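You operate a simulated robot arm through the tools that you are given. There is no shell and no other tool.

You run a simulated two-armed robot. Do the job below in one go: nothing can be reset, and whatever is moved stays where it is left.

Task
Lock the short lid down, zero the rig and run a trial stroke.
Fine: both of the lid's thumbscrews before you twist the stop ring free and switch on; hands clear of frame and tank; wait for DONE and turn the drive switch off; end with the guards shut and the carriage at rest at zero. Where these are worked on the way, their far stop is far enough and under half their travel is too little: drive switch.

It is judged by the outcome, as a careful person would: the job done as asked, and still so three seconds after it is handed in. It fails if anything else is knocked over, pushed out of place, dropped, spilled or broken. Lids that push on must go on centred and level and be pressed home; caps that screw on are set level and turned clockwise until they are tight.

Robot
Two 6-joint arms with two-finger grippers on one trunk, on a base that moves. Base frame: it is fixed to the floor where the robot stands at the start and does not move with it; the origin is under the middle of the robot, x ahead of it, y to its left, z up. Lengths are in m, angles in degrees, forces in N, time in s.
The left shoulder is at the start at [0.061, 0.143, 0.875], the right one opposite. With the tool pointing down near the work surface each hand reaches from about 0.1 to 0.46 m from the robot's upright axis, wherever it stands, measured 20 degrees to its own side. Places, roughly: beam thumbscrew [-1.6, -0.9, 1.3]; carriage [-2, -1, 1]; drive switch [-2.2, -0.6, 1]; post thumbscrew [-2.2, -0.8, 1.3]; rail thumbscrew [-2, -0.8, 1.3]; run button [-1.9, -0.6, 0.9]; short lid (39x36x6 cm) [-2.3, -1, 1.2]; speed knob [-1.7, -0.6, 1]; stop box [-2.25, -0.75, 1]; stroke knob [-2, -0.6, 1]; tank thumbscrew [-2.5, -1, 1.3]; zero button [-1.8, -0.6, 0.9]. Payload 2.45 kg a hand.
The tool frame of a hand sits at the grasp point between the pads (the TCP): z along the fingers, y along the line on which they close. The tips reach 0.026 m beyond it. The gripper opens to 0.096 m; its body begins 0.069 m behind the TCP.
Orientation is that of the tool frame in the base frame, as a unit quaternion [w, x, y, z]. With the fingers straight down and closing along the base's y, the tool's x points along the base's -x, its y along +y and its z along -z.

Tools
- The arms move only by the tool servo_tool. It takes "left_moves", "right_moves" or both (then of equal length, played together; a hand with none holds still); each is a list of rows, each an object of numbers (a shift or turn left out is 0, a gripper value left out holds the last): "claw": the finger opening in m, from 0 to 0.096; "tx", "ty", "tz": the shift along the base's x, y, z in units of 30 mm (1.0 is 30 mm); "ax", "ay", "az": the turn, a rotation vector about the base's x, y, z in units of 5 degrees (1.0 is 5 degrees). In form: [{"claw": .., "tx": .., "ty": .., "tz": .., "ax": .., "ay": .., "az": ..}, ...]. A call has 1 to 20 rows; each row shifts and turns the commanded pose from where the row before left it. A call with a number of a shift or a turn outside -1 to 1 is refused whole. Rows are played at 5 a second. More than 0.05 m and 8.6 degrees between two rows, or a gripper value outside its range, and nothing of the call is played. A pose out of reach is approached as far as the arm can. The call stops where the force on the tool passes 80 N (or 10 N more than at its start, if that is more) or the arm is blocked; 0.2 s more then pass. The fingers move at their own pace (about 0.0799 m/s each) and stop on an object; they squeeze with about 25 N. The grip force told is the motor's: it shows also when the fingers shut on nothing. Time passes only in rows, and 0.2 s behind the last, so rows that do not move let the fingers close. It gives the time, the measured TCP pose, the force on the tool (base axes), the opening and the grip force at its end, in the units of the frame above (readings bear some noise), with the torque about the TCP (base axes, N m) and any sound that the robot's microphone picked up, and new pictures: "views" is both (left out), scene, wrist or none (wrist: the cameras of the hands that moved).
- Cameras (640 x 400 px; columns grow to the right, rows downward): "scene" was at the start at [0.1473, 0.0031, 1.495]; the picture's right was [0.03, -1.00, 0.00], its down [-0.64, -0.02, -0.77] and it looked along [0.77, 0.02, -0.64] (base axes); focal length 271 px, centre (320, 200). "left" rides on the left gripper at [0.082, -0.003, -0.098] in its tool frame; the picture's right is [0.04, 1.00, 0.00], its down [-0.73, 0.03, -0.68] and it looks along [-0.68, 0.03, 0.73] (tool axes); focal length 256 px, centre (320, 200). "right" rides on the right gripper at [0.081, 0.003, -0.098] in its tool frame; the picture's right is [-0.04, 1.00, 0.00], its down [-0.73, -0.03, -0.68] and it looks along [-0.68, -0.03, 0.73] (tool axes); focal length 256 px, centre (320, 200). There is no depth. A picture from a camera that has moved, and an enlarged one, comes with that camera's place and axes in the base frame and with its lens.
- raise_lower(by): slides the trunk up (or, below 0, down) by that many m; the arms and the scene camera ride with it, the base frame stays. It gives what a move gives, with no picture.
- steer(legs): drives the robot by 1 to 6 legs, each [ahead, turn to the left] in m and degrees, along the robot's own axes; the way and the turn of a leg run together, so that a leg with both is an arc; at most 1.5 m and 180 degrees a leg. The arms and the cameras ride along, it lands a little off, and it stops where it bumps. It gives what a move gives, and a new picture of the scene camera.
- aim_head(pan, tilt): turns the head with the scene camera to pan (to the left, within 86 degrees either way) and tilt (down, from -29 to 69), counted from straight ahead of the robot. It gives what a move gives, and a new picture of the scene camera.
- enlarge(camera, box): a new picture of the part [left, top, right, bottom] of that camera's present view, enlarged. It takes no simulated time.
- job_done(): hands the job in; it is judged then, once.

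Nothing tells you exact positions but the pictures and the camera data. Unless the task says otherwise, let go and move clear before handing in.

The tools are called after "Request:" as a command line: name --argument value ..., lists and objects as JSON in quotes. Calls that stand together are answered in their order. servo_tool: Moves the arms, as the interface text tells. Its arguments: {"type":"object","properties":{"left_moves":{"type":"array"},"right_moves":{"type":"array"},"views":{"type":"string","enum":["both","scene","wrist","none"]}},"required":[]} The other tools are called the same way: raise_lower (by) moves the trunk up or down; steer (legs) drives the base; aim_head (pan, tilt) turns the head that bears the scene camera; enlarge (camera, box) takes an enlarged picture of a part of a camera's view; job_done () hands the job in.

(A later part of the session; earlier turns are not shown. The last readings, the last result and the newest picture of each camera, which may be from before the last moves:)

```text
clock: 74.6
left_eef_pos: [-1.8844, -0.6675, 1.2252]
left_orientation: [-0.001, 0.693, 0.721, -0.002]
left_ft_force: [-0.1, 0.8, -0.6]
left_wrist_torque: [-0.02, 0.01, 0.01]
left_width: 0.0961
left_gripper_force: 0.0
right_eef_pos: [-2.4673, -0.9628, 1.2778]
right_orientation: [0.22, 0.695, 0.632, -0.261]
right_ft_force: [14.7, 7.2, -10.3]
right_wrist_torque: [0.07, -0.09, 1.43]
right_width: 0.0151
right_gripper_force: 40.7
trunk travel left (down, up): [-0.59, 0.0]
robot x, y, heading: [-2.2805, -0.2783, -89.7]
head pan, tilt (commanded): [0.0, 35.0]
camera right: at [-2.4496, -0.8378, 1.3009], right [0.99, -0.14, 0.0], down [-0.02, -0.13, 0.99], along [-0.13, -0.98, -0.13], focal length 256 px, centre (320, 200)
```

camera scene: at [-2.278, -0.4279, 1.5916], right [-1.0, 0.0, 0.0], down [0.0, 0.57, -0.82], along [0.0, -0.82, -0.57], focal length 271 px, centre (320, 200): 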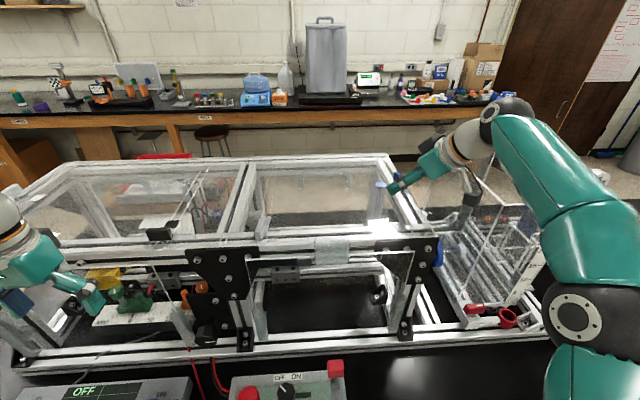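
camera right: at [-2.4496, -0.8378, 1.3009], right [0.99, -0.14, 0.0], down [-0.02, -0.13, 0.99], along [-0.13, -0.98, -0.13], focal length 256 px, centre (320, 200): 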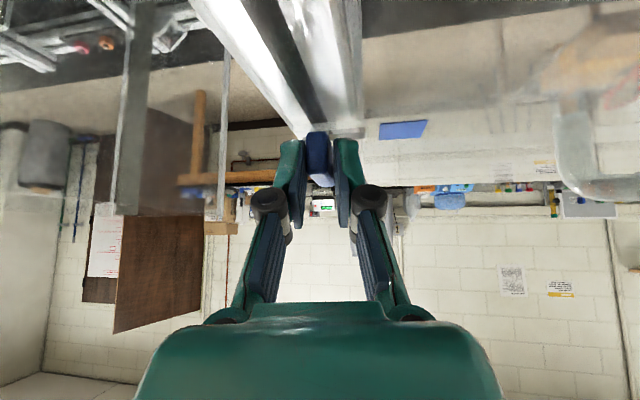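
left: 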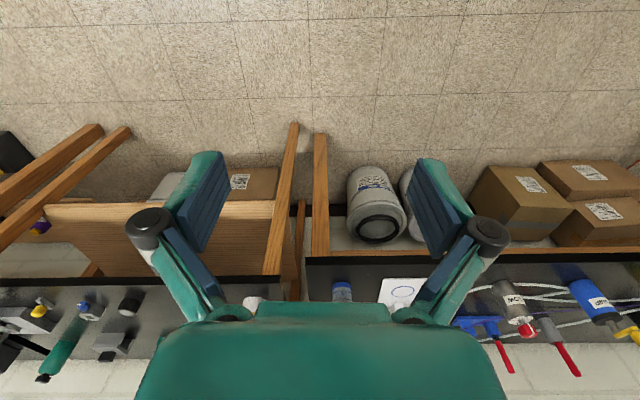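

The torque jumped to 1.4 N·m and the fingers are being wedged open, so the screw has come to its stop at about a 90° turn. Let me check closely.

Request:
enlarge --camera "right" --box '[220, 60, 420, 185]'

```text
3.20 times, centred on (320, 122) of right
camera zoom: at [-2.4496, -0.8378, 1.3009], right [0.99, -0.14, 0.0], down [-0.02, -0.13, 0.99], along [-0.13, -0.98, -0.13], focal length 819 px, centre (320, 448)
```

zoom: 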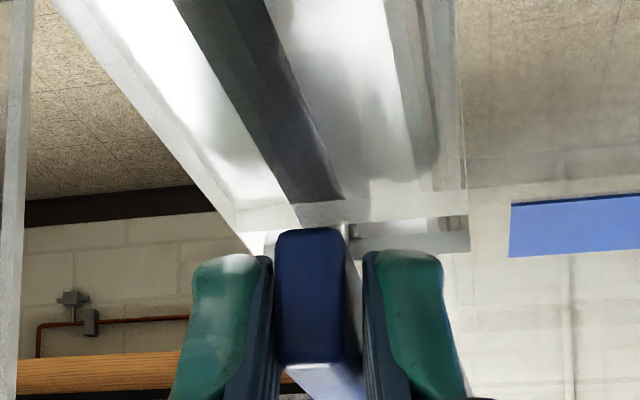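

The flag now lies along y and rotates no further, so the blue thumbscrew is tight. I'll release, and lift straight up and back.

Request:
servo_tool --right_moves '[{"az": 1}, {"az": 1, "claw": 0.06}, {}, {"tz": 0.7}, {"tz": 0.7, "ty": 0.3}, {"ty": 0.9}, {"ty": 0.9}]' --views "both"

Request:
enlarge --camera "right" --box '[220, 100, 420, 225]'

Request:
enlarge --camera "scene" --box '[360, 150, 440, 200]'

```text
clock: 76.2
left_eef_pos: [-1.8856, -0.6691, 1.2255]
left_orientation: [0.0, 0.692, 0.722, -0.002]
left_ft_force: [0.0, 0.7, 0.7]
left_wrist_torque: [-0.03, 0.03, -0.02]
left_width: 0.0958
left_gripper_force: 0.0
right_eef_pos: [-2.4713, -0.9003, 1.3204]
right_orientation: [0.241, 0.638, 0.69, -0.244]
right_ft_force: [0.1, 0.1, 0.3]
right_wrist_torque: [-0.01, 0.0, 0.0]
right_width: 0.0602
right_gripper_force: 0.0
trunk travel left (down, up): [-0.59, 0.0]
robot x, y, heading: [-2.2813, -0.2782, -89.9]
head pan, tilt (commanded): [0.0, 35.0]
camera scene: at [-2.2777, -0.4258, 1.5919], right [-1.0, 0.0, 0.0], down [0.0, 0.57, -0.82], along [0.0, -0.82, -0.57], focal length 271 px, centre (320, 200)
camera right: at [-2.4756, -0.7731, 1.3428], right [1.0, 0.04, 0.0], down [0.01, -0.13, 0.99], along [0.04, -0.99, -0.13], focal length 256 px, centre (320, 200)
```

scene: 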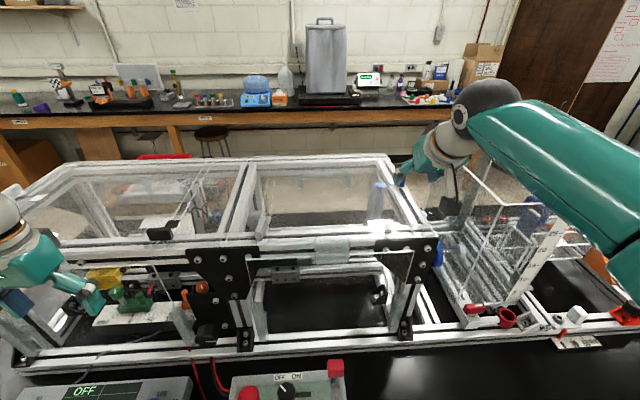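
right: 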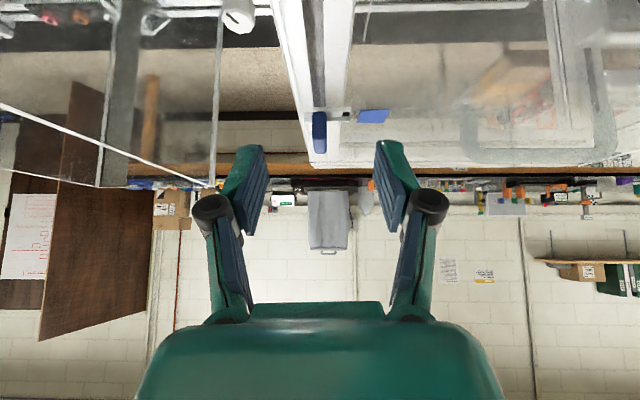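

```text
3.20 times, centred on (320, 162) of right
camera zoom: at [-2.4756, -0.7731, 1.3428], right [1.0, 0.04, 0.0], down [0.01, -0.13, 0.99], along [0.04, -0.99, -0.13], focal length 819 px, centre (320, 320)
```

zoom: 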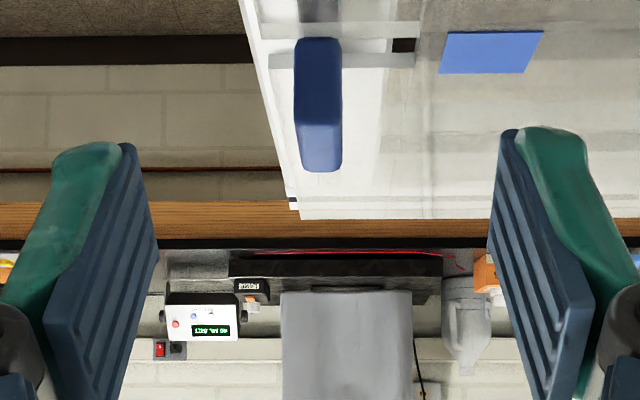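

```text
8.00 times, centred on (400, 175) of scene
camera zoom: at [-2.2777, -0.4258, 1.5919], right [-1.0, 0.0, 0.0], down [0.0, 0.57, -0.82], along [0.0, -0.82, -0.57], focal length 2169 px, centre (-320, 400)
```

zoom: 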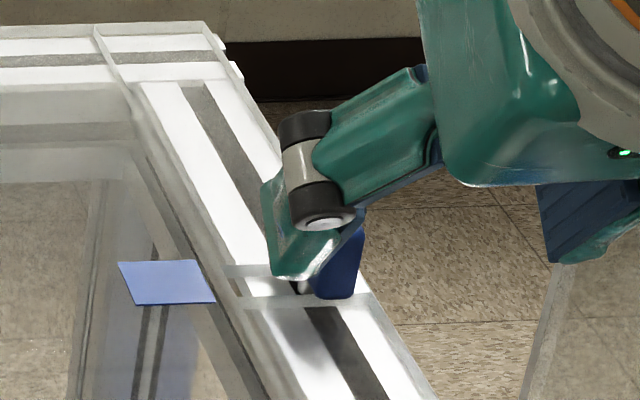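

The blue flag is now parallel to the lid edge, matching the closed look of the long lid's screws. I'll retire the right hand back toward me and bring the left hand up and over in front of the grey screw.

Request:
servo_tool --right_moves '[{"ty": 0.9, "ax": 0.8}, {"ty": 0.9, "ax": 0.8}, {"ty": 0.9, "ax": 0.8}, {"ty": 0.9, "ax": 0.8}, {"ty": 0.9, "ax": 0.8, "tx": -0.5}, {"ty": 0.9, "ax": 0.8, "tx": -0.5}, {"ty": 0.9, "ax": 0.8, "tx": -0.5}, {"ty": 0.9, "ax": 0.8, "tx": -0.5}, {"ty": 0.9, "ax": 0.8, "tx": -0.5}, {"ty": 0.9, "ax": 0.8, "tx": -0.5}, {"tx": -0.5}, {"tx": -0.5}, {}, {}]' --left_moves '[{"tz": 1}, {"tz": 1}, {"tz": 1}, {"tz": 1}, {"tx": -0.94, "ty": -0.1}, {"tx": -0.94, "ty": -0.1}, {"tx": -0.94, "ty": -0.1}, {"tx": -0.94, "ty": -0.1}, {"tx": -0.94, "ty": -0.1}, {"tx": -0.94, "ty": -0.1}, {"tx": -0.94, "ty": -0.1}, {"tx": -0.94, "ty": -0.1}, {"tx": -0.94, "ty": -0.1}, {"tx": -0.94, "ty": -0.1}]' --views "both"

```text
clock: 79.2
left_eef_pos: [-2.17, -0.6995, 1.3444]
left_orientation: [0.0, 0.692, 0.722, -0.001]
left_ft_force: [-0.5, 0.2, -0.2]
left_wrist_torque: [0.0, 0.01, 0.0]
left_width: 0.0963
left_gripper_force: 0.1
right_eef_pos: [-2.5923, -0.6293, 1.3194]
right_orientation: [0.009, 0.682, 0.732, 0.009]
right_ft_force: [-0.8, -0.1, -0.2]
right_wrist_torque: [-0.01, -0.03, 0.0]
right_width: 0.0602
right_gripper_force: 0.0
trunk travel left (down, up): [-0.59, 0.0]
robot x, y, heading: [-2.2806, -0.2792, -89.8]
head pan, tilt (commanded): [0.0, 35.0]
camera scene: at [-2.2791, -0.427, 1.5917], right [-1.0, 0.0, 0.0], down [0.0, 0.57, -0.82], along [0.0, -0.82, -0.57], focal length 271 px, centre (320, 200)
camera right: at [-2.5963, -0.548, 1.4179], right [1.0, 0.03, 0.02], down [0.01, -0.73, 0.68], along [0.04, -0.68, -0.73], focal length 256 px, centre (320, 200)
camera left: at [-2.1762, -0.6172, 1.4433], right [1.0, 0.08, 0.0], down [0.06, -0.73, 0.68], along [0.06, -0.68, -0.73], focal length 256 px, centre (320, 200)
```

scene: 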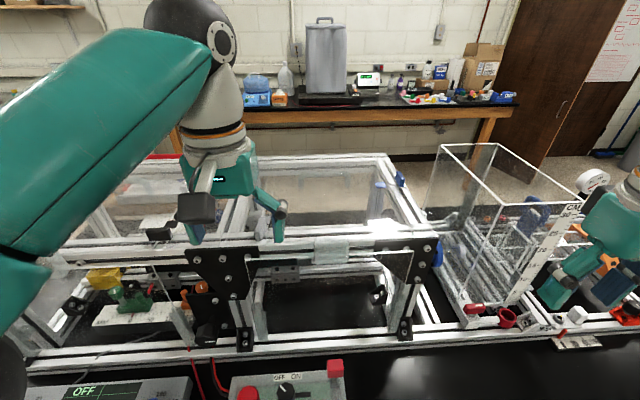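
right: 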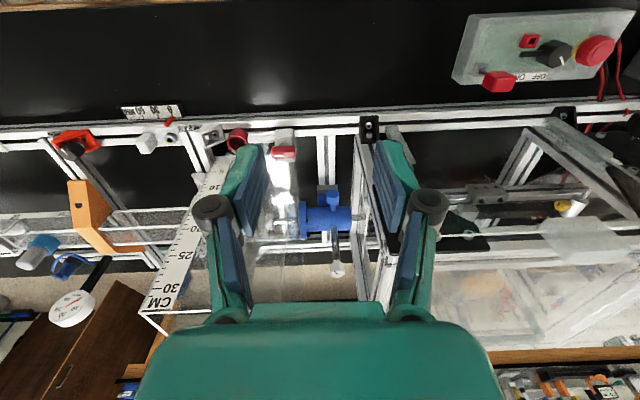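
left: 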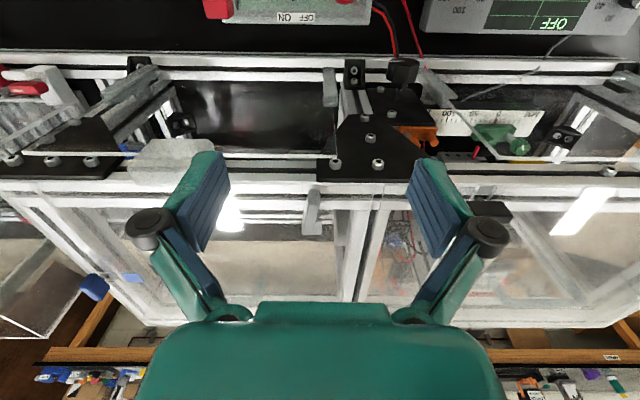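

The left wrist camera shows the grey flag almost in the middle between the fingers. I'll enlarge it.

Request:
enlarge --camera "left" --box '[250, 150, 390, 237]'

Request:
enlarge --camera "left" --box '[420, 150, 580, 250]'

```text
4.57 times, centred on (320, 194) of left
camera zoom: at [-2.1762, -0.6172, 1.4433], right [1.0, 0.08, 0.0], down [0.06, -0.73, 0.68], along [0.06, -0.68, -0.73], focal length 1170 px, centre (320, 230)
```

zoom: 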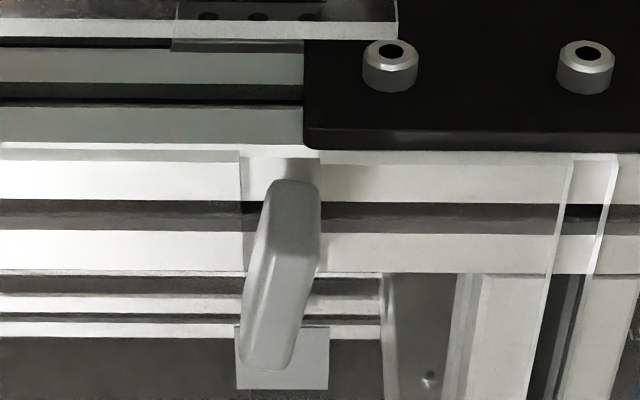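

```text
4.00 times, centred on (500, 200) of left
camera zoom: at [-2.1762, -0.6172, 1.4433], right [1.0, 0.08, 0.0], down [0.06, -0.73, 0.68], along [0.06, -0.68, -0.73], focal length 1024 px, centre (-400, 200)
```

zoom: 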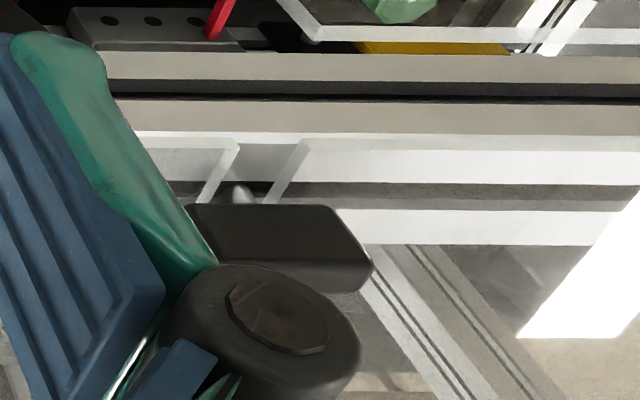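

I see the grey flag lying nearly along y at about x = -2.168, y ≈ -0.805. I'll narrow the left fingers and go lower and closer for a second sighting.

Request:
servo_tool --left_moves '[{"claw": 0.065, "ty": -0.78, "tz": -0.38}, {"ty": -0.78, "tz": -0.38}, {"ty": -0.78, "tz": -0.38}]' --views "both"

Request:
enlarge --camera "left" --box '[240, 80, 400, 180]'

Request:
enlarge --camera "scene" --box '[180, 150, 340, 250]'

```text
clock: 80.0
left_eef_pos: [-2.169, -0.7704, 1.3093]
left_orientation: [0.0, 0.693, 0.721, -0.001]
left_ft_force: [-0.4, -0.1, -0.1]
left_wrist_torque: [-0.01, -0.02, -0.04]
left_width: 0.065
left_gripper_force: 0.0
right_eef_pos: [-2.5912, -0.6313, 1.3195]
right_orientation: [0.007, 0.682, 0.731, 0.008]
right_ft_force: [0.3, -0.6, 0.1]
right_wrist_torque: [0.02, -0.03, -0.01]
right_width: 0.06
right_gripper_force: 0.1
trunk travel left (down, up): [-0.59, 0.0]
robot x, y, heading: [-2.2793, -0.2772, -90.0]
head pan, tilt (commanded): [0.0, 35.0]
camera scene: at [-2.2783, -0.4283, 1.5916], right [-1.0, 0.0, 0.0], down [0.0, 0.57, -0.82], along [0.0, -0.82, -0.57], focal length 271 px, centre (320, 200)
camera left: at [-2.1748, -0.6887, 1.4083], right [1.0, 0.08, 0.0], down [0.06, -0.73, 0.68], along [0.05, -0.68, -0.73], focal length 256 px, centre (320, 200)
```

scene: 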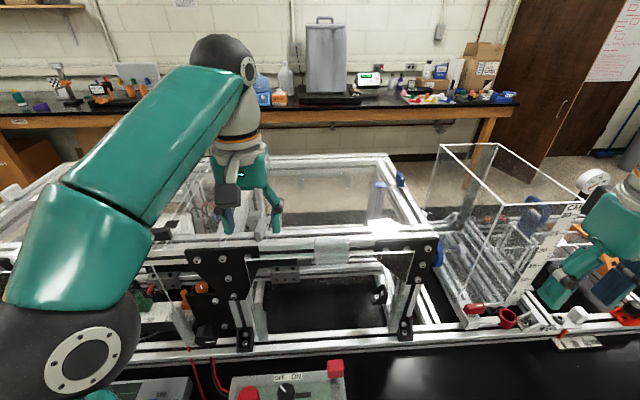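
left: 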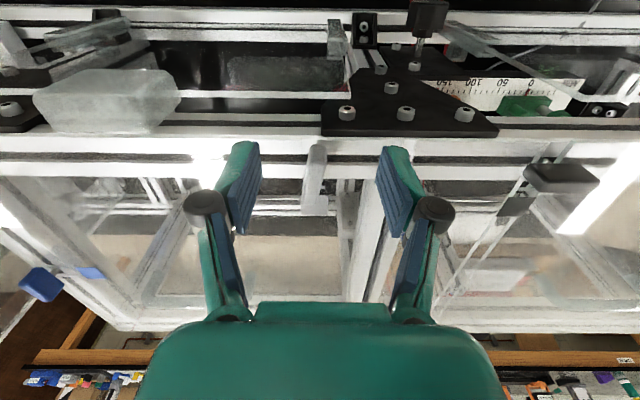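

```text
4.00 times, centred on (320, 130) of left
camera zoom: at [-2.1748, -0.6887, 1.4083], right [1.0, 0.08, 0.0], down [0.06, -0.73, 0.68], along [0.05, -0.68, -0.73], focal length 1024 px, centre (320, 480)
```

zoom: 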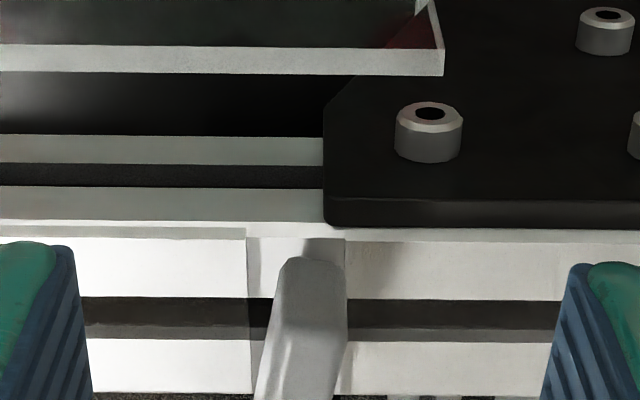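

```text
4.00 times, centred on (260, 200) of scene
camera zoom: at [-2.2783, -0.4283, 1.5916], right [-1.0, 0.0, 0.0], down [0.0, 0.57, -0.82], along [0.0, -0.82, -0.57], focal length 1084 px, centre (560, 200)
```

zoom: 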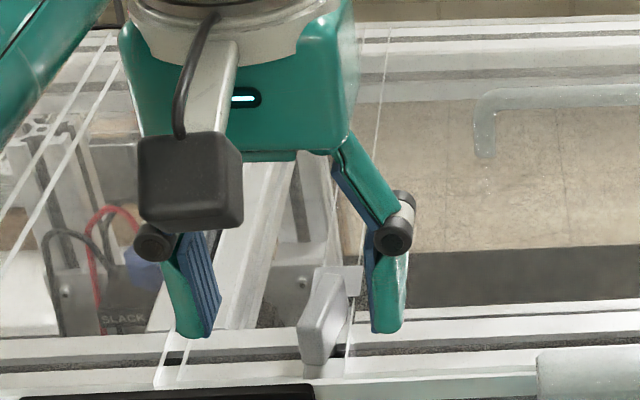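

The second sighting places the grey flag's centre near [-2.171, -0.802, 1.262]. I'll move over it, align yaw, and descend around it.

Request:
servo_tool --left_moves '[{"ty": -0.5, "tx": -0.03, "az": -0.8}, {"ty": -0.48, "tx": -0.03, "az": -0.8}, {"tz": -0.55}, {"tz": -0.55}, {}]' --views "both"

Request:
enlarge --camera "left" --box '[240, 80, 400, 180]'

Request:
enlarge --camera "scene" --box '[180, 150, 340, 250]'

```text
clock: 81.2
left_eef_pos: [-2.1681, -0.7913, 1.2686]
left_orientation: [-0.001, 0.742, 0.671, -0.001]
left_ft_force: [-0.1, 0.6, 0.1]
left_wrist_torque: [-0.01, 0.01, -0.03]
left_width: 0.0648
left_gripper_force: 0.0
left hand out of reach, approached as far as the arm can: row 1, 2
right_eef_pos: [-2.5904, -0.6289, 1.3199]
right_orientation: [0.009, 0.682, 0.731, 0.008]
right_ft_force: [-0.3, -0.1, -0.3]
right_wrist_torque: [0.03, 0.03, -0.01]
right_width: 0.06
right_gripper_force: 0.1
trunk travel left (down, up): [-0.59, 0.0]
robot x, y, heading: [-2.2761, -0.2782, -90.0]
head pan, tilt (commanded): [0.0, 35.0]
camera scene: at [-2.2779, -0.4264, 1.5918], right [-1.0, 0.0, 0.0], down [0.0, 0.57, -0.82], along [0.0, -0.82, -0.57], focal length 271 px, centre (320, 200)
camera left: at [-2.1633, -0.7086, 1.3661], right [1.0, -0.06, 0.0], down [-0.04, -0.73, 0.68], along [-0.04, -0.68, -0.73], focal length 256 px, centre (320, 200)
```

scene: 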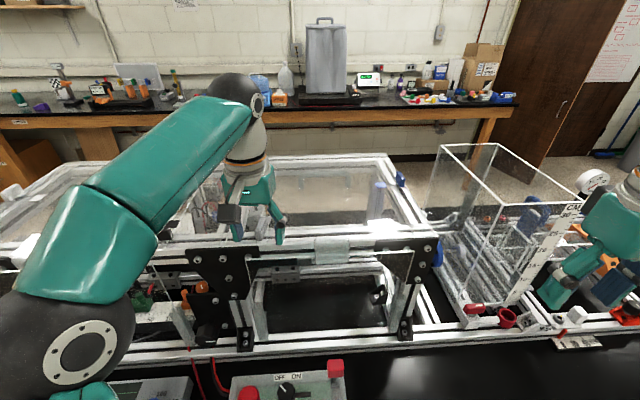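
left: 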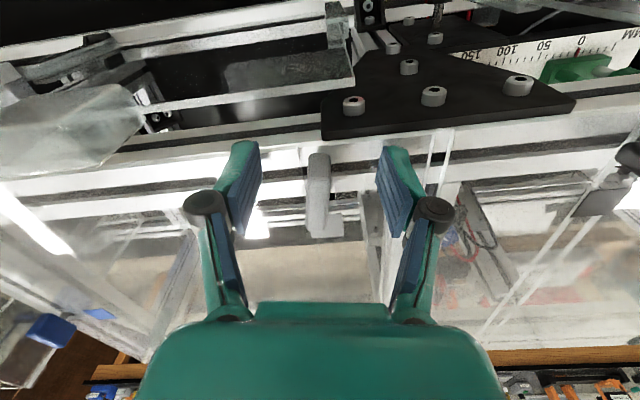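

```text
4.00 times, centred on (320, 130) of left
camera zoom: at [-2.1633, -0.7086, 1.3661], right [1.0, -0.06, 0.0], down [-0.04, -0.73, 0.68], along [-0.04, -0.68, -0.73], focal length 1024 px, centre (320, 480)
```

zoom: 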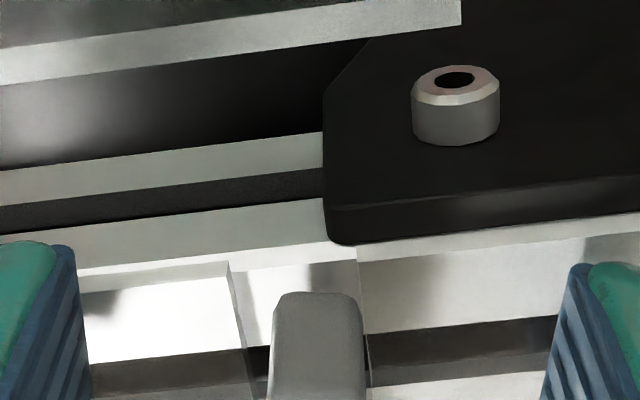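

```text
4.00 times, centred on (260, 200) of scene
camera zoom: at [-2.2779, -0.4264, 1.5918], right [-1.0, 0.0, 0.0], down [0.0, 0.57, -0.82], along [0.0, -0.82, -0.57], focal length 1084 px, centre (560, 200)
```

zoom: 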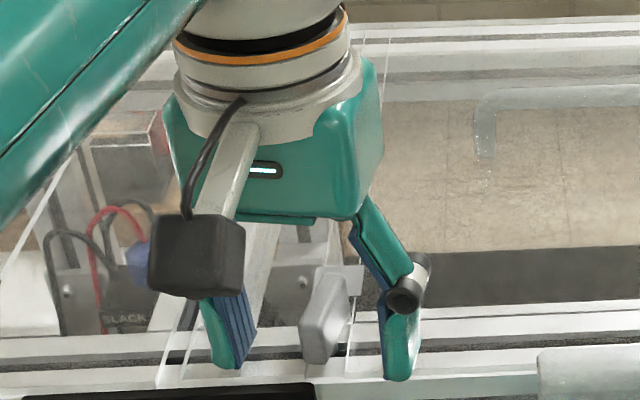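

The grey flag is centred between the left fingers and aligned. I'll nudge slightly forward and close on it.

Request:
servo_tool --left_moves '[{"ty": -0.28, "tz": 0.12}, {"claw": 0.004}, {}, {}, {}]' --views "wrist"

Request:
enlarge --camera "left" --box '[240, 80, 400, 180]'

```text
clock: 82.4
left_eef_pos: [-2.17, -0.7988, 1.2722]
left_orientation: [-0.001, 0.742, 0.671, 0.0]
left_ft_force: [-8.1, 3.2, -1.5]
left_wrist_torque: [0.36, 0.27, 0.0]
left_width: 0.0118
left_gripper_force: 38.1
right_eef_pos: [-2.5929, -0.6307, 1.32]
right_orientation: [0.009, 0.683, 0.73, 0.009]
right_ft_force: [0.9, 0.1, -0.2]
right_wrist_torque: [-0.05, -0.02, -0.01]
right_width: 0.0601
right_gripper_force: 0.1
trunk travel left (down, up): [-0.59, 0.0]
robot x, y, heading: [-2.2795, -0.2794, -90.1]
head pan, tilt (commanded): [0.0, 35.0]
camera left: at [-2.1649, -0.7165, 1.3698], right [1.0, -0.06, 0.0], down [-0.04, -0.73, 0.68], along [-0.04, -0.68, -0.73], focal length 256 px, centre (320, 200)
```

left: 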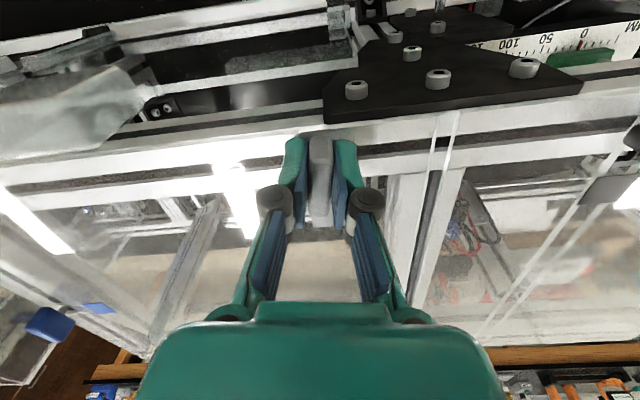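

```text
4.00 times, centred on (320, 130) of left
camera zoom: at [-2.1649, -0.7165, 1.3698], right [1.0, -0.06, 0.0], down [-0.04, -0.73, 0.68], along [-0.04, -0.68, -0.73], focal length 1024 px, centre (320, 480)
```

zoom: 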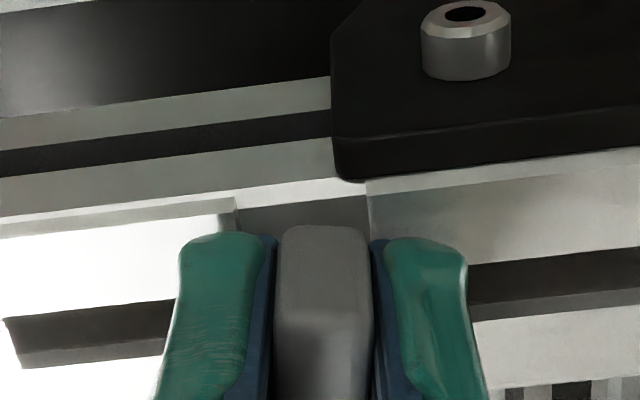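

Firm hold with the tool straight down over the stem. I'll turn clockwise step by step.

Request:
servo_tool --left_moves '[{"az": -1}, {"az": -1}, {"az": -1}, {"az": -1}, {"az": -1}, {"az": -1}, {"az": -1}, {"az": -1}]' --views "wrist"

```text
clock: 84.2
left_eef_pos: [-2.1672, -0.8003, 1.2704]
left_orientation: [-0.001, 0.926, 0.377, 0.0]
left_ft_force: [0.4, 0.6, -7.8]
left_wrist_torque: [0.09, -0.14, 0.03]
left_width: 0.012
left_gripper_force: 38.9
right_eef_pos: [-2.5898, -0.6316, 1.3205]
right_orientation: [0.008, 0.682, 0.731, 0.008]
right_ft_force: [-0.8, 0.3, 0.5]
right_wrist_torque: [0.0, -0.02, -0.01]
right_width: 0.0601
right_gripper_force: 0.0
trunk travel left (down, up): [-0.59, 0.0]
robot x, y, heading: [-2.277, -0.2786, -89.8]
head pan, tilt (commanded): [0.0, 35.0]
camera left: at [-2.1112, -0.7401, 1.3698], right [0.73, -0.69, 0.0], down [-0.5, -0.53, 0.68], along [-0.47, -0.49, -0.73], focal length 256 px, centre (320, 200)
```

left: 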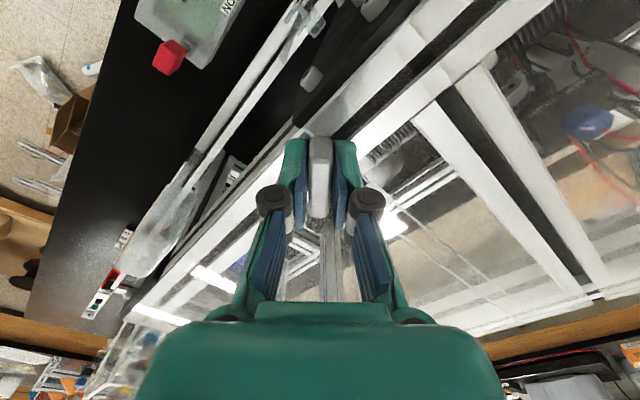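

It turns freely so far. I'll continue clockwise toward the stop.

Request:
servo_tool --left_moves '[{"az": -1, "tz": -0.02}, {"az": -1, "tz": -0.02}, {"az": -1, "tz": -0.02}, {"az": -1}, {"az": -1}, {"az": -1}, {"az": -1}, {"az": -1}]' --views "wrist"

Request:
enlarge --camera "left" --box '[240, 80, 400, 180]'

```text
clock: 86.0
left_eef_pos: [-2.1658, -0.8031, 1.2718]
left_orientation: [0.003, 0.999, 0.039, -0.003]
left_ft_force: [11.0, -23.4, 33.3]
left_wrist_torque: [-0.66, 0.14, 0.12]
left_width: 0.0118
left_gripper_force: 38.7
right_eef_pos: [-2.5908, -0.6325, 1.321]
right_orientation: [0.008, 0.683, 0.73, 0.009]
right_ft_force: [0.5, -0.5, -0.3]
right_wrist_torque: [0.01, 0.01, -0.01]
right_width: 0.06
right_gripper_force: 0.0
trunk travel left (down, up): [-0.59, 0.0]
robot x, y, heading: [-2.2776, -0.2778, -89.7]
head pan, tilt (commanded): [0.0, 35.0]
camera left: at [-2.0847, -0.7913, 1.3692], right [0.12, -0.99, 0.01], down [-0.73, -0.08, 0.68], along [-0.68, -0.08, -0.73], focal length 256 px, centre (320, 200)
```

left: 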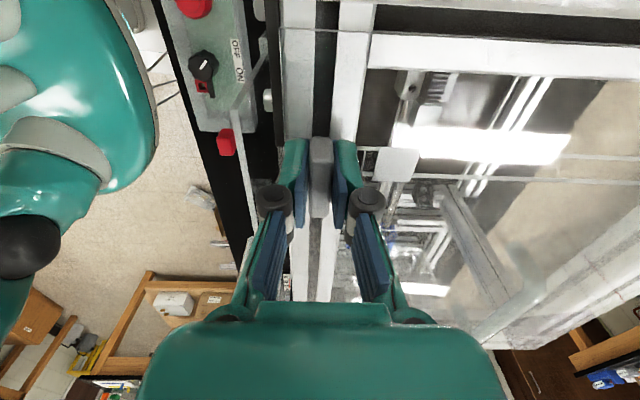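

```text
4.00 times, centred on (320, 130) of left
camera zoom: at [-2.0847, -0.7913, 1.3692], right [0.12, -0.99, 0.01], down [-0.73, -0.08, 0.68], along [-0.68, -0.08, -0.73], focal length 1024 px, centre (320, 480)
```

zoom: 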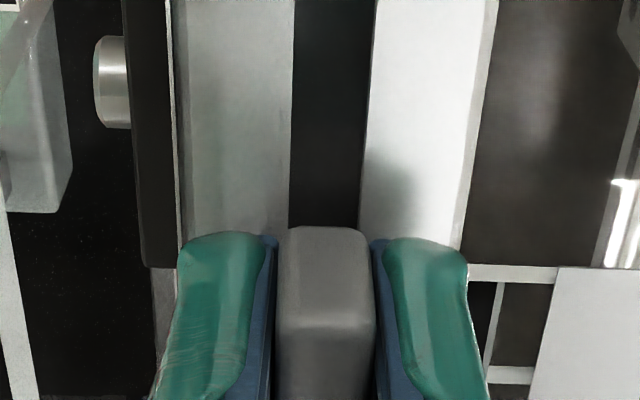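

Yaw is now about -83° with still low twist torque; the fingers are pressing the lid a bit. I'll ease up slightly and finish the last degrees to feel the stop.

Request:
servo_tool --left_moves '[{"tz": 0.08, "ty": -0.04, "az": -0.5}, {"az": -1}, {"az": -1}, {"az": -1}]' --views "wrist"

Request:
enlarge --camera "left" --box '[240, 80, 400, 180]'

```text
clock: 87.0
left_eef_pos: [-2.1665, -0.8031, 1.2703]
left_orientation: [-0.002, 0.993, -0.114, -0.001]
left_ft_force: [9.7, -13.9, 7.0]
left_wrist_torque: [-0.48, -0.1, 1.87]
left_width: 0.0182
left_gripper_force: 43.3
right_eef_pos: [-2.5903, -0.6327, 1.3194]
right_orientation: [0.007, 0.682, 0.731, 0.009]
right_ft_force: [0.1, 0.0, -1.0]
right_wrist_torque: [-0.01, 0.0, 0.02]
right_width: 0.0597
right_gripper_force: 0.0
trunk travel left (down, up): [-0.59, 0.0]
robot x, y, heading: [-2.2775, -0.2802, -89.7]
head pan, tilt (commanded): [0.0, 35.0]
camera left: at [-2.0863, -0.8177, 1.3687], right [-0.19, -0.98, 0.0], down [-0.72, 0.13, 0.68], along [-0.67, 0.13, -0.73], focal length 256 px, centre (320, 200)
```

left: 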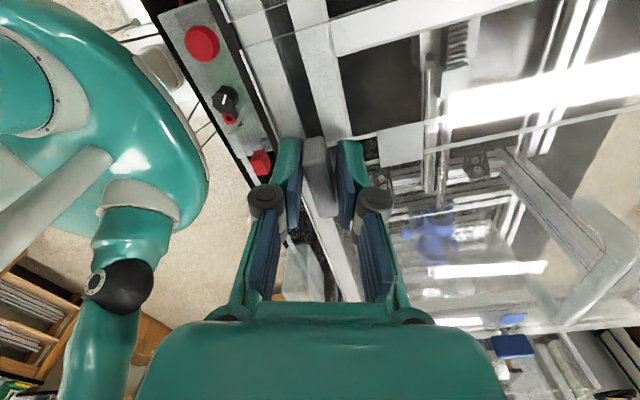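

```text
4.00 times, centred on (320, 130) of left
camera zoom: at [-2.0863, -0.8177, 1.3687], right [-0.19, -0.98, 0.0], down [-0.72, 0.13, 0.68], along [-0.67, 0.13, -0.73], focal length 1024 px, centre (320, 480)
```

zoom: 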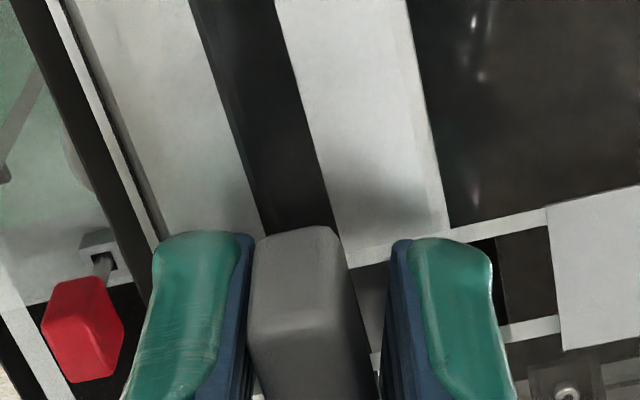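

The stop is firm (1.9 N·m) with the flag parallel to the rail, so the grey thumbscrew is tight too. I'll back off the twist, open, and lift clear.

Request:
servo_tool --left_moves '[{"az": 1}, {"az": 1}, {"az": 0.6, "claw": 0.06}, {}, {"tz": 0.6}, {"tz": 0.8}, {"ty": 0.6}, {"ty": 0.8, "az": 1}, {"ty": 0.8, "az": 1}, {"ty": 0.8, "az": 1}, {"az": 1}, {"az": 1}, {"az": 1}, {"az": 1}, {"az": 1}, {"az": 1}, {"az": 1}, {"az": 1}]' --views "both"

Request:
enlarge --camera "scene" --box '[230, 150, 430, 275]'

```text
clock: 90.8
left_eef_pos: [-2.1663, -0.6998, 1.3006]
left_orientation: [0.0, 0.887, 0.461, -0.002]
left_ft_force: [-0.5, 0.0, 0.8]
left_wrist_torque: [0.0, 0.01, -0.02]
left_width: 0.0598
left_gripper_force: 0.0
left hand out of reach, approached as far as the arm can: row 6
right_eef_pos: [-2.5911, -0.6303, 1.32]
right_orientation: [0.008, 0.682, 0.732, 0.007]
right_ft_force: [0.5, -0.2, -0.1]
right_wrist_torque: [0.02, -0.01, 0.04]
right_width: 0.0598
right_gripper_force: 0.0
trunk travel left (down, up): [-0.59, 0.0]
robot x, y, heading: [-2.2808, -0.2811, -90.0]
head pan, tilt (commanded): [0.0, 35.0]
camera scene: at [-2.2778, -0.4266, 1.5918], right [-1.0, 0.0, 0.0], down [0.0, 0.57, -0.82], along [0.0, -0.82, -0.57], focal length 271 px, centre (320, 200)
camera left: at [-2.1218, -0.6301, 1.3993], right [0.84, -0.54, 0.0], down [-0.4, -0.62, 0.68], along [-0.37, -0.57, -0.73], focal length 256 px, centre (320, 200)
```

scene: 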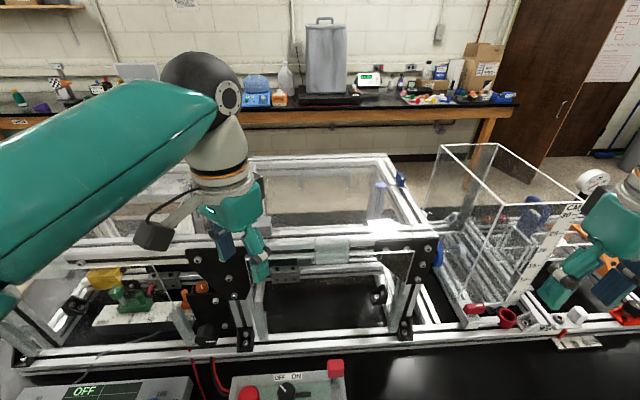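
left: 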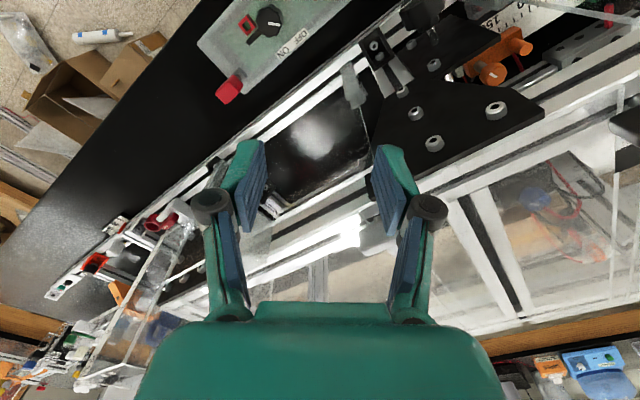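

```text
3.20 times, centred on (330, 212) of scene
camera zoom: at [-2.2778, -0.4266, 1.5918], right [-1.0, 0.0, 0.0], down [0.0, 0.57, -0.82], along [0.0, -0.82, -0.57], focal length 868 px, centre (288, 160)
```

zoom: 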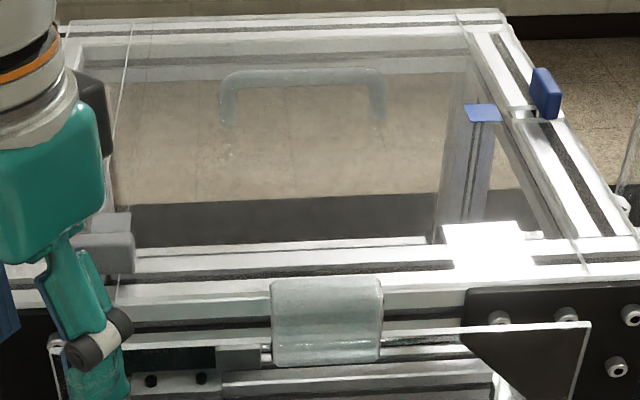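

Both short-lid thumbscrews now lie parallel to their edges, locked. Next is the stop box: I'll straighten the left hand, pull it back, and tilt the head down to view the stop and control boxes.

Request:
servo_tool --left_moves '[{"az": 1, "ty": 0.3}, {"az": 1, "ty": 0.3}, {"az": 1, "ty": 0.3}, {"az": 1, "ty": 0.3}, {"az": 1, "tx": 0.6}, {"az": 1, "tx": 0.6}, {"az": 1, "tx": 0.6}, {"az": 1, "tx": 0.6}, {"az": 1, "tx": 0.6}, {"az": 1, "tx": 0.6}, {"az": 0.8, "tx": 0.6}]' --views "none"

Request:
aim_head --pan 0 --tilt 62

Request:
enlarge --camera "scene" --box '[220, 130, 380, 230]'

```text
clock: 93.2
left_eef_pos: [-2.0395, -0.6633, 1.3005]
left_orientation: [0.0, 0.581, 0.814, 0.0]
left_ft_force: [0.1, 0.0, -0.1]
left_wrist_torque: [0.01, 0.07, -0.01]
left_width: 0.0598
left_gripper_force: 0.1
right_eef_pos: [-2.5909, -0.6295, 1.32]
right_orientation: [0.008, 0.682, 0.731, 0.008]
right_ft_force: [0.5, 0.8, -0.2]
right_wrist_torque: [0.0, 0.0, -0.02]
right_width: 0.0599
right_gripper_force: 0.1
trunk travel left (down, up): [-0.59, 0.0]
robot x, y, heading: [-2.2806, -0.2793, -89.8]
head pan, tilt (commanded): [0.0, 35.0]
```

```text
clock: 94.1
left_eef_pos: [-2.0404, -0.664, 1.3019]
left_orientation: [0.002, 0.582, 0.813, 0.0]
left_ft_force: [0.3, 0.4, 0.2]
left_wrist_torque: [0.0, -0.01, 0.01]
left_width: 0.0599
left_gripper_force: 0.0
right_eef_pos: [-2.5906, -0.6295, 1.3205]
right_orientation: [0.009, 0.683, 0.73, 0.008]
right_ft_force: [-0.2, -0.2, -0.1]
right_wrist_torque: [-0.02, 0.0, 0.0]
right_width: 0.0598
right_gripper_force: 0.0
trunk travel left (down, up): [-0.59, 0.0]
robot x, y, heading: [-2.2816, -0.2788, -89.7]
head pan, tilt (commanded): [0.0, 62.0]
camera scene: at [-2.2778, -0.4028, 1.5553], right [-1.0, 0.0, 0.0], down [0.0, 0.88, -0.47], along [0.0, -0.47, -0.88], focal length 271 px, centre (320, 200)
```

scene: 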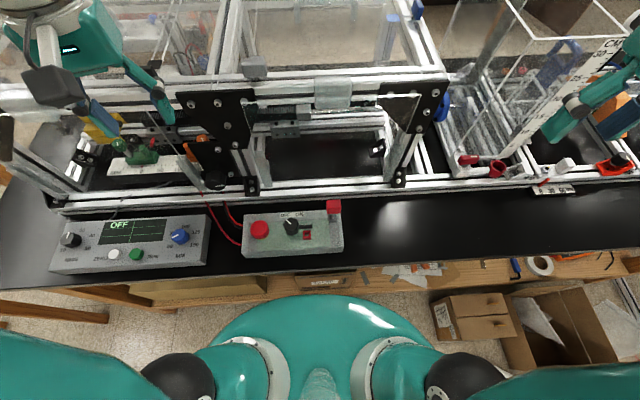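

```text
4.00 times, centred on (300, 180) of scene
camera zoom: at [-2.2778, -0.4028, 1.5553], right [-1.0, 0.0, 0.0], down [0.0, 0.88, -0.47], along [0.0, -0.47, -0.88], focal length 1084 px, centre (400, 280)
```

zoom: 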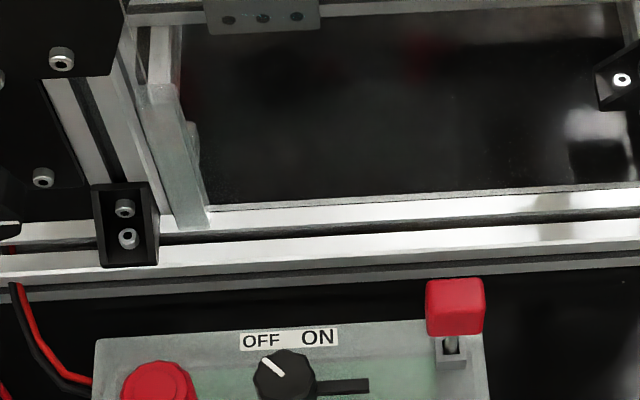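

The stop box lies at roughly x -2.10 to -2.34, y about -0.63: red mushroom left, drive switch in the middle. I'll enlarge it to see its markings.

Request:
enlarge --camera "scene" --box '[238, 195, 350, 265]'

Request:
enlarge --camera "scene" --box '[245, 212, 277, 242]'

Request:
enlarge --camera "scene" --box '[50, 205, 218, 275]'

```text
5.71 times, centred on (294, 230) of scene
camera zoom: at [-2.2778, -0.4028, 1.5553], right [-1.0, 0.0, 0.0], down [0.0, 0.88, -0.47], along [0.0, -0.47, -0.88], focal length 1549 px, centre (469, 29)
```

zoom: 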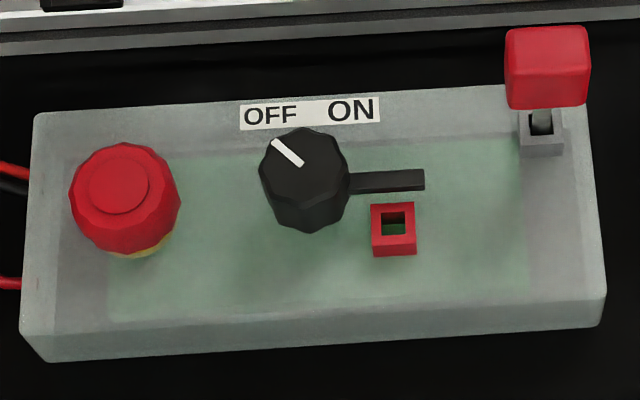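

```text
13.33 times, centred on (261, 227) of scene
camera zoom: at [-2.2778, -0.4028, 1.5553], right [-1.0, 0.0, 0.0], down [0.0, 0.88, -0.47], along [0.0, -0.47, -0.88], focal length 3615 px, centre (1107, -160)
```

zoom: 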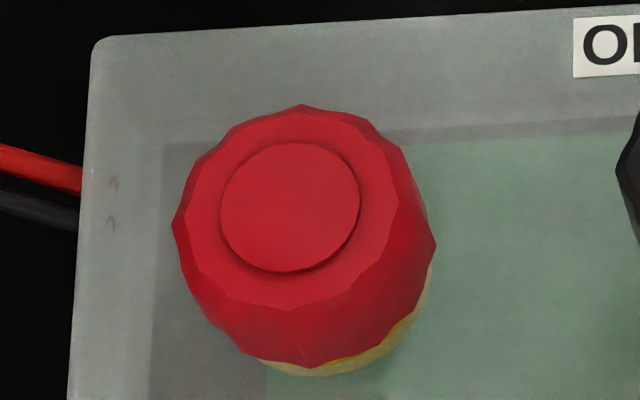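

```text
3.81 times, centred on (134, 240) of scene
camera zoom: at [-2.2778, -0.4028, 1.5553], right [-1.0, 0.0, 0.0], down [0.0, 0.88, -0.47], along [0.0, -0.47, -0.88], focal length 1033 px, centre (1029, 48)
```

zoom: 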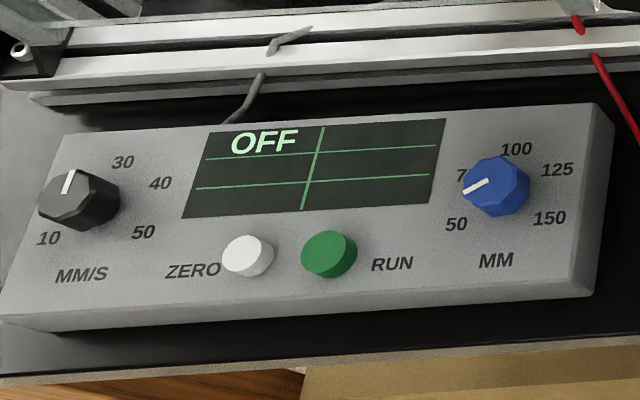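

The red scalloped ring around the stop button is what I must twist, and the drive switch pointer is at OFF. I'll bring the left hand above the ring for a close look.

Request:
servo_tool --left_moves '[{"claw": 0.08, "tx": -0.58, "ty": 0.44, "tz": -0.83, "az": -0.6}, {"tx": -0.58, "ty": 0.44, "tz": -0.83, "az": -0.6}, {"tx": -0.58, "ty": 0.44, "tz": -0.83, "az": -0.6}, {"tx": -0.58, "ty": 0.44, "tz": -0.83, "az": -0.6}, {"tx": -0.58, "ty": 0.44, "tz": -0.83, "az": -0.6}, {"tx": -0.58, "ty": 0.44, "tz": -0.83, "az": -0.6}]' --views "both"

Request:
enlarge --camera "left" --box '[180, 60, 460, 235]'

```text
clock: 95.5
left_eef_pos: [-2.1449, -0.5834, 1.152]
left_orientation: [0.0, 0.703, 0.712, -0.001]
left_ft_force: [-0.2, -0.6, -0.4]
left_wrist_torque: [0.01, -0.03, -0.02]
left_width: 0.0799
left_gripper_force: 0.0
right_eef_pos: [-2.5909, -0.6284, 1.3202]
right_orientation: [0.009, 0.683, 0.731, 0.008]
right_ft_force: [-0.6, -0.5, 1.1]
right_wrist_torque: [-0.01, -0.04, 0.02]
right_width: 0.0601
right_gripper_force: 0.1
trunk travel left (down, up): [-0.59, 0.0]
robot x, y, heading: [-2.2821, -0.2744, -89.9]
head pan, tilt (commanded): [0.0, 62.0]
camera scene: at [-2.2782, -0.4025, 1.5553], right [-1.0, 0.0, 0.0], down [0.0, 0.88, -0.47], along [0.0, -0.47, -0.88], focal length 271 px, centre (320, 200)
camera left: at [-2.1495, -0.5019, 1.2497], right [1.0, 0.05, 0.0], down [0.04, -0.73, 0.68], along [0.04, -0.68, -0.73], focal length 256 px, centre (320, 200)
```

scene: 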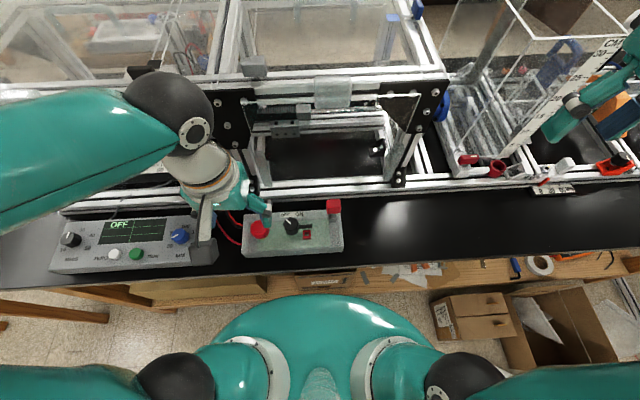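
left: 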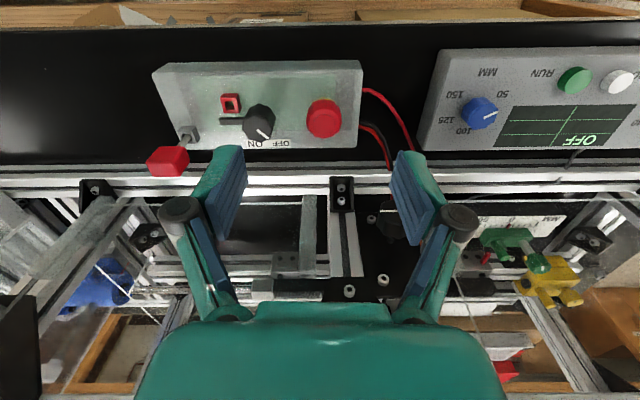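

```text
2.29 times, centred on (320, 148) of left
camera zoom: at [-2.1495, -0.5019, 1.2497], right [1.0, 0.05, 0.0], down [0.04, -0.73, 0.68], along [0.04, -0.68, -0.73], focal length 585 px, centre (320, 320)
```

zoom: 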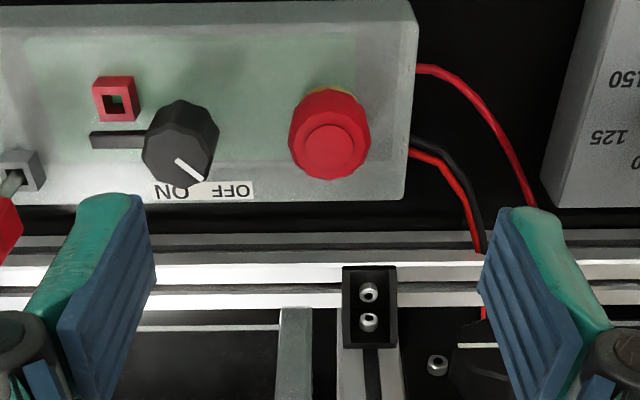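

I place the stop ring's top at about [-2.136, -0.640, 0.977], 41 mm across, and the drive knob's top at [-2.209, -0.657, 0.966]. I'll yaw the left hand so its fingers avoid the knob, and come over the ring.

Request:
servo_tool --left_moves '[{"az": -1, "claw": 0.06}, {"az": -1}, {"az": -1}, {"az": -1}, {"az": -1}, {"az": -1}, {"az": -1}, {"az": -1}, {"az": -1}, {"tx": 0.1, "ty": -0.63, "tz": -0.7}, {"tx": 0.1, "ty": -0.63, "tz": -0.7}, {"tx": 0.1, "ty": -0.63, "tz": -0.8}, {"tz": -0.8}, {"tz": -0.8}]' --views "both"

Request:
enlarge --camera "scene" --box '[200, 180, 360, 280]'

Request:
enlarge --camera "left" --box '[180, 60, 460, 235]'

```text
clock: 98.5
left_eef_pos: [-2.1362, -0.6416, 1.0342]
left_orientation: [0.0, 0.921, 0.388, -0.001]
left_ft_force: [0.2, -0.9, -0.2]
left_wrist_torque: [0.01, 0.0, 0.02]
left_width: 0.0598
left_gripper_force: 0.2
right_eef_pos: [-2.591, -0.6296, 1.3213]
right_orientation: [0.008, 0.682, 0.731, 0.007]
right_ft_force: [-0.5, -1.1, 0.1]
right_wrist_torque: [0.01, -0.02, 0.02]
right_width: 0.06
right_gripper_force: 0.0
trunk travel left (down, up): [-0.59, 0.0]
robot x, y, heading: [-2.2803, -0.2786, -89.9]
head pan, tilt (commanded): [0.0, 62.0]
camera scene: at [-2.2779, -0.4037, 1.5552], right [-1.0, 0.0, 0.0], down [0.0, 0.88, -0.47], along [0.0, -0.47, -0.88], focal length 271 px, centre (320, 200)
camera left: at [-2.0815, -0.58, 1.1344], right [0.74, -0.67, 0.0], down [-0.49, -0.55, 0.68], along [-0.46, -0.51, -0.73], focal length 256 px, centre (320, 200)
```

scene: 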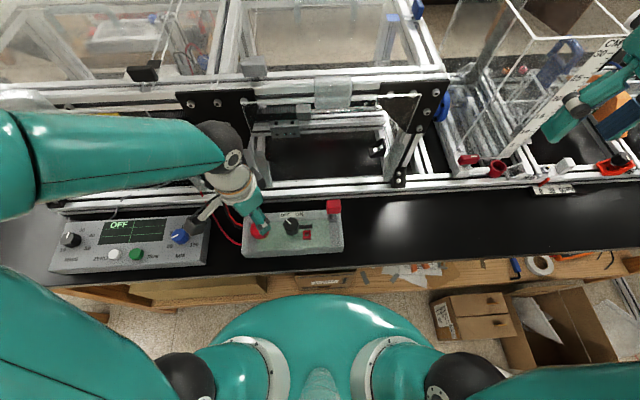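
left: 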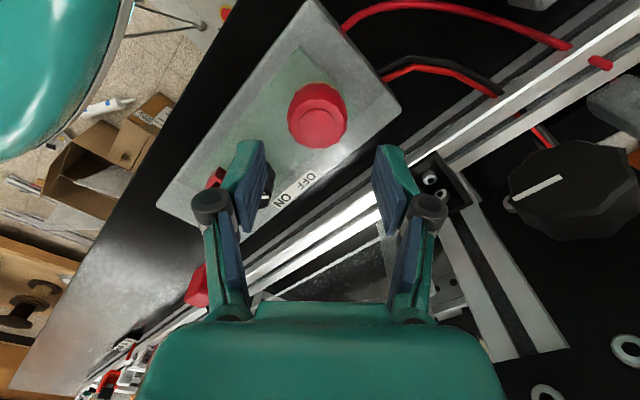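

```text
4.00 times, centred on (280, 230) of scene
camera zoom: at [-2.2779, -0.4037, 1.5552], right [-1.0, 0.0, 0.0], down [0.0, 0.88, -0.47], along [0.0, -0.47, -0.88], focal length 1084 px, centre (480, 80)
```

zoom: 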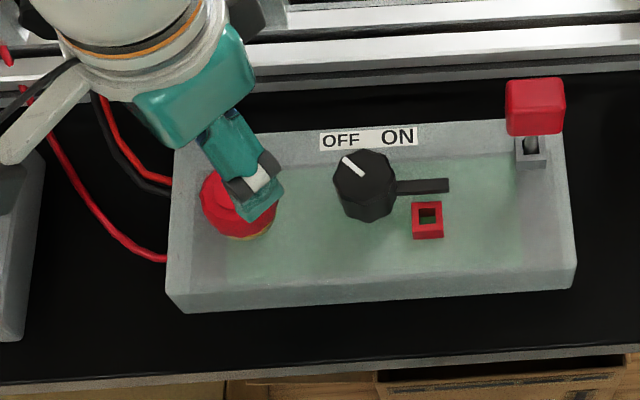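

```text
2.29 times, centred on (320, 148) of left
camera zoom: at [-2.0815, -0.58, 1.1344], right [0.74, -0.67, 0.0], down [-0.49, -0.55, 0.68], along [-0.46, -0.51, -0.73], focal length 585 px, centre (320, 320)
```

zoom: 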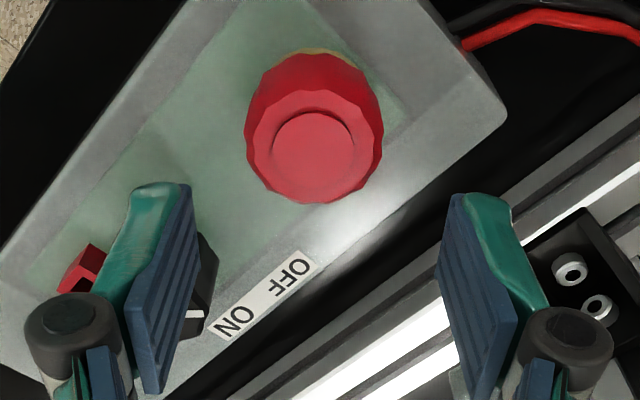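

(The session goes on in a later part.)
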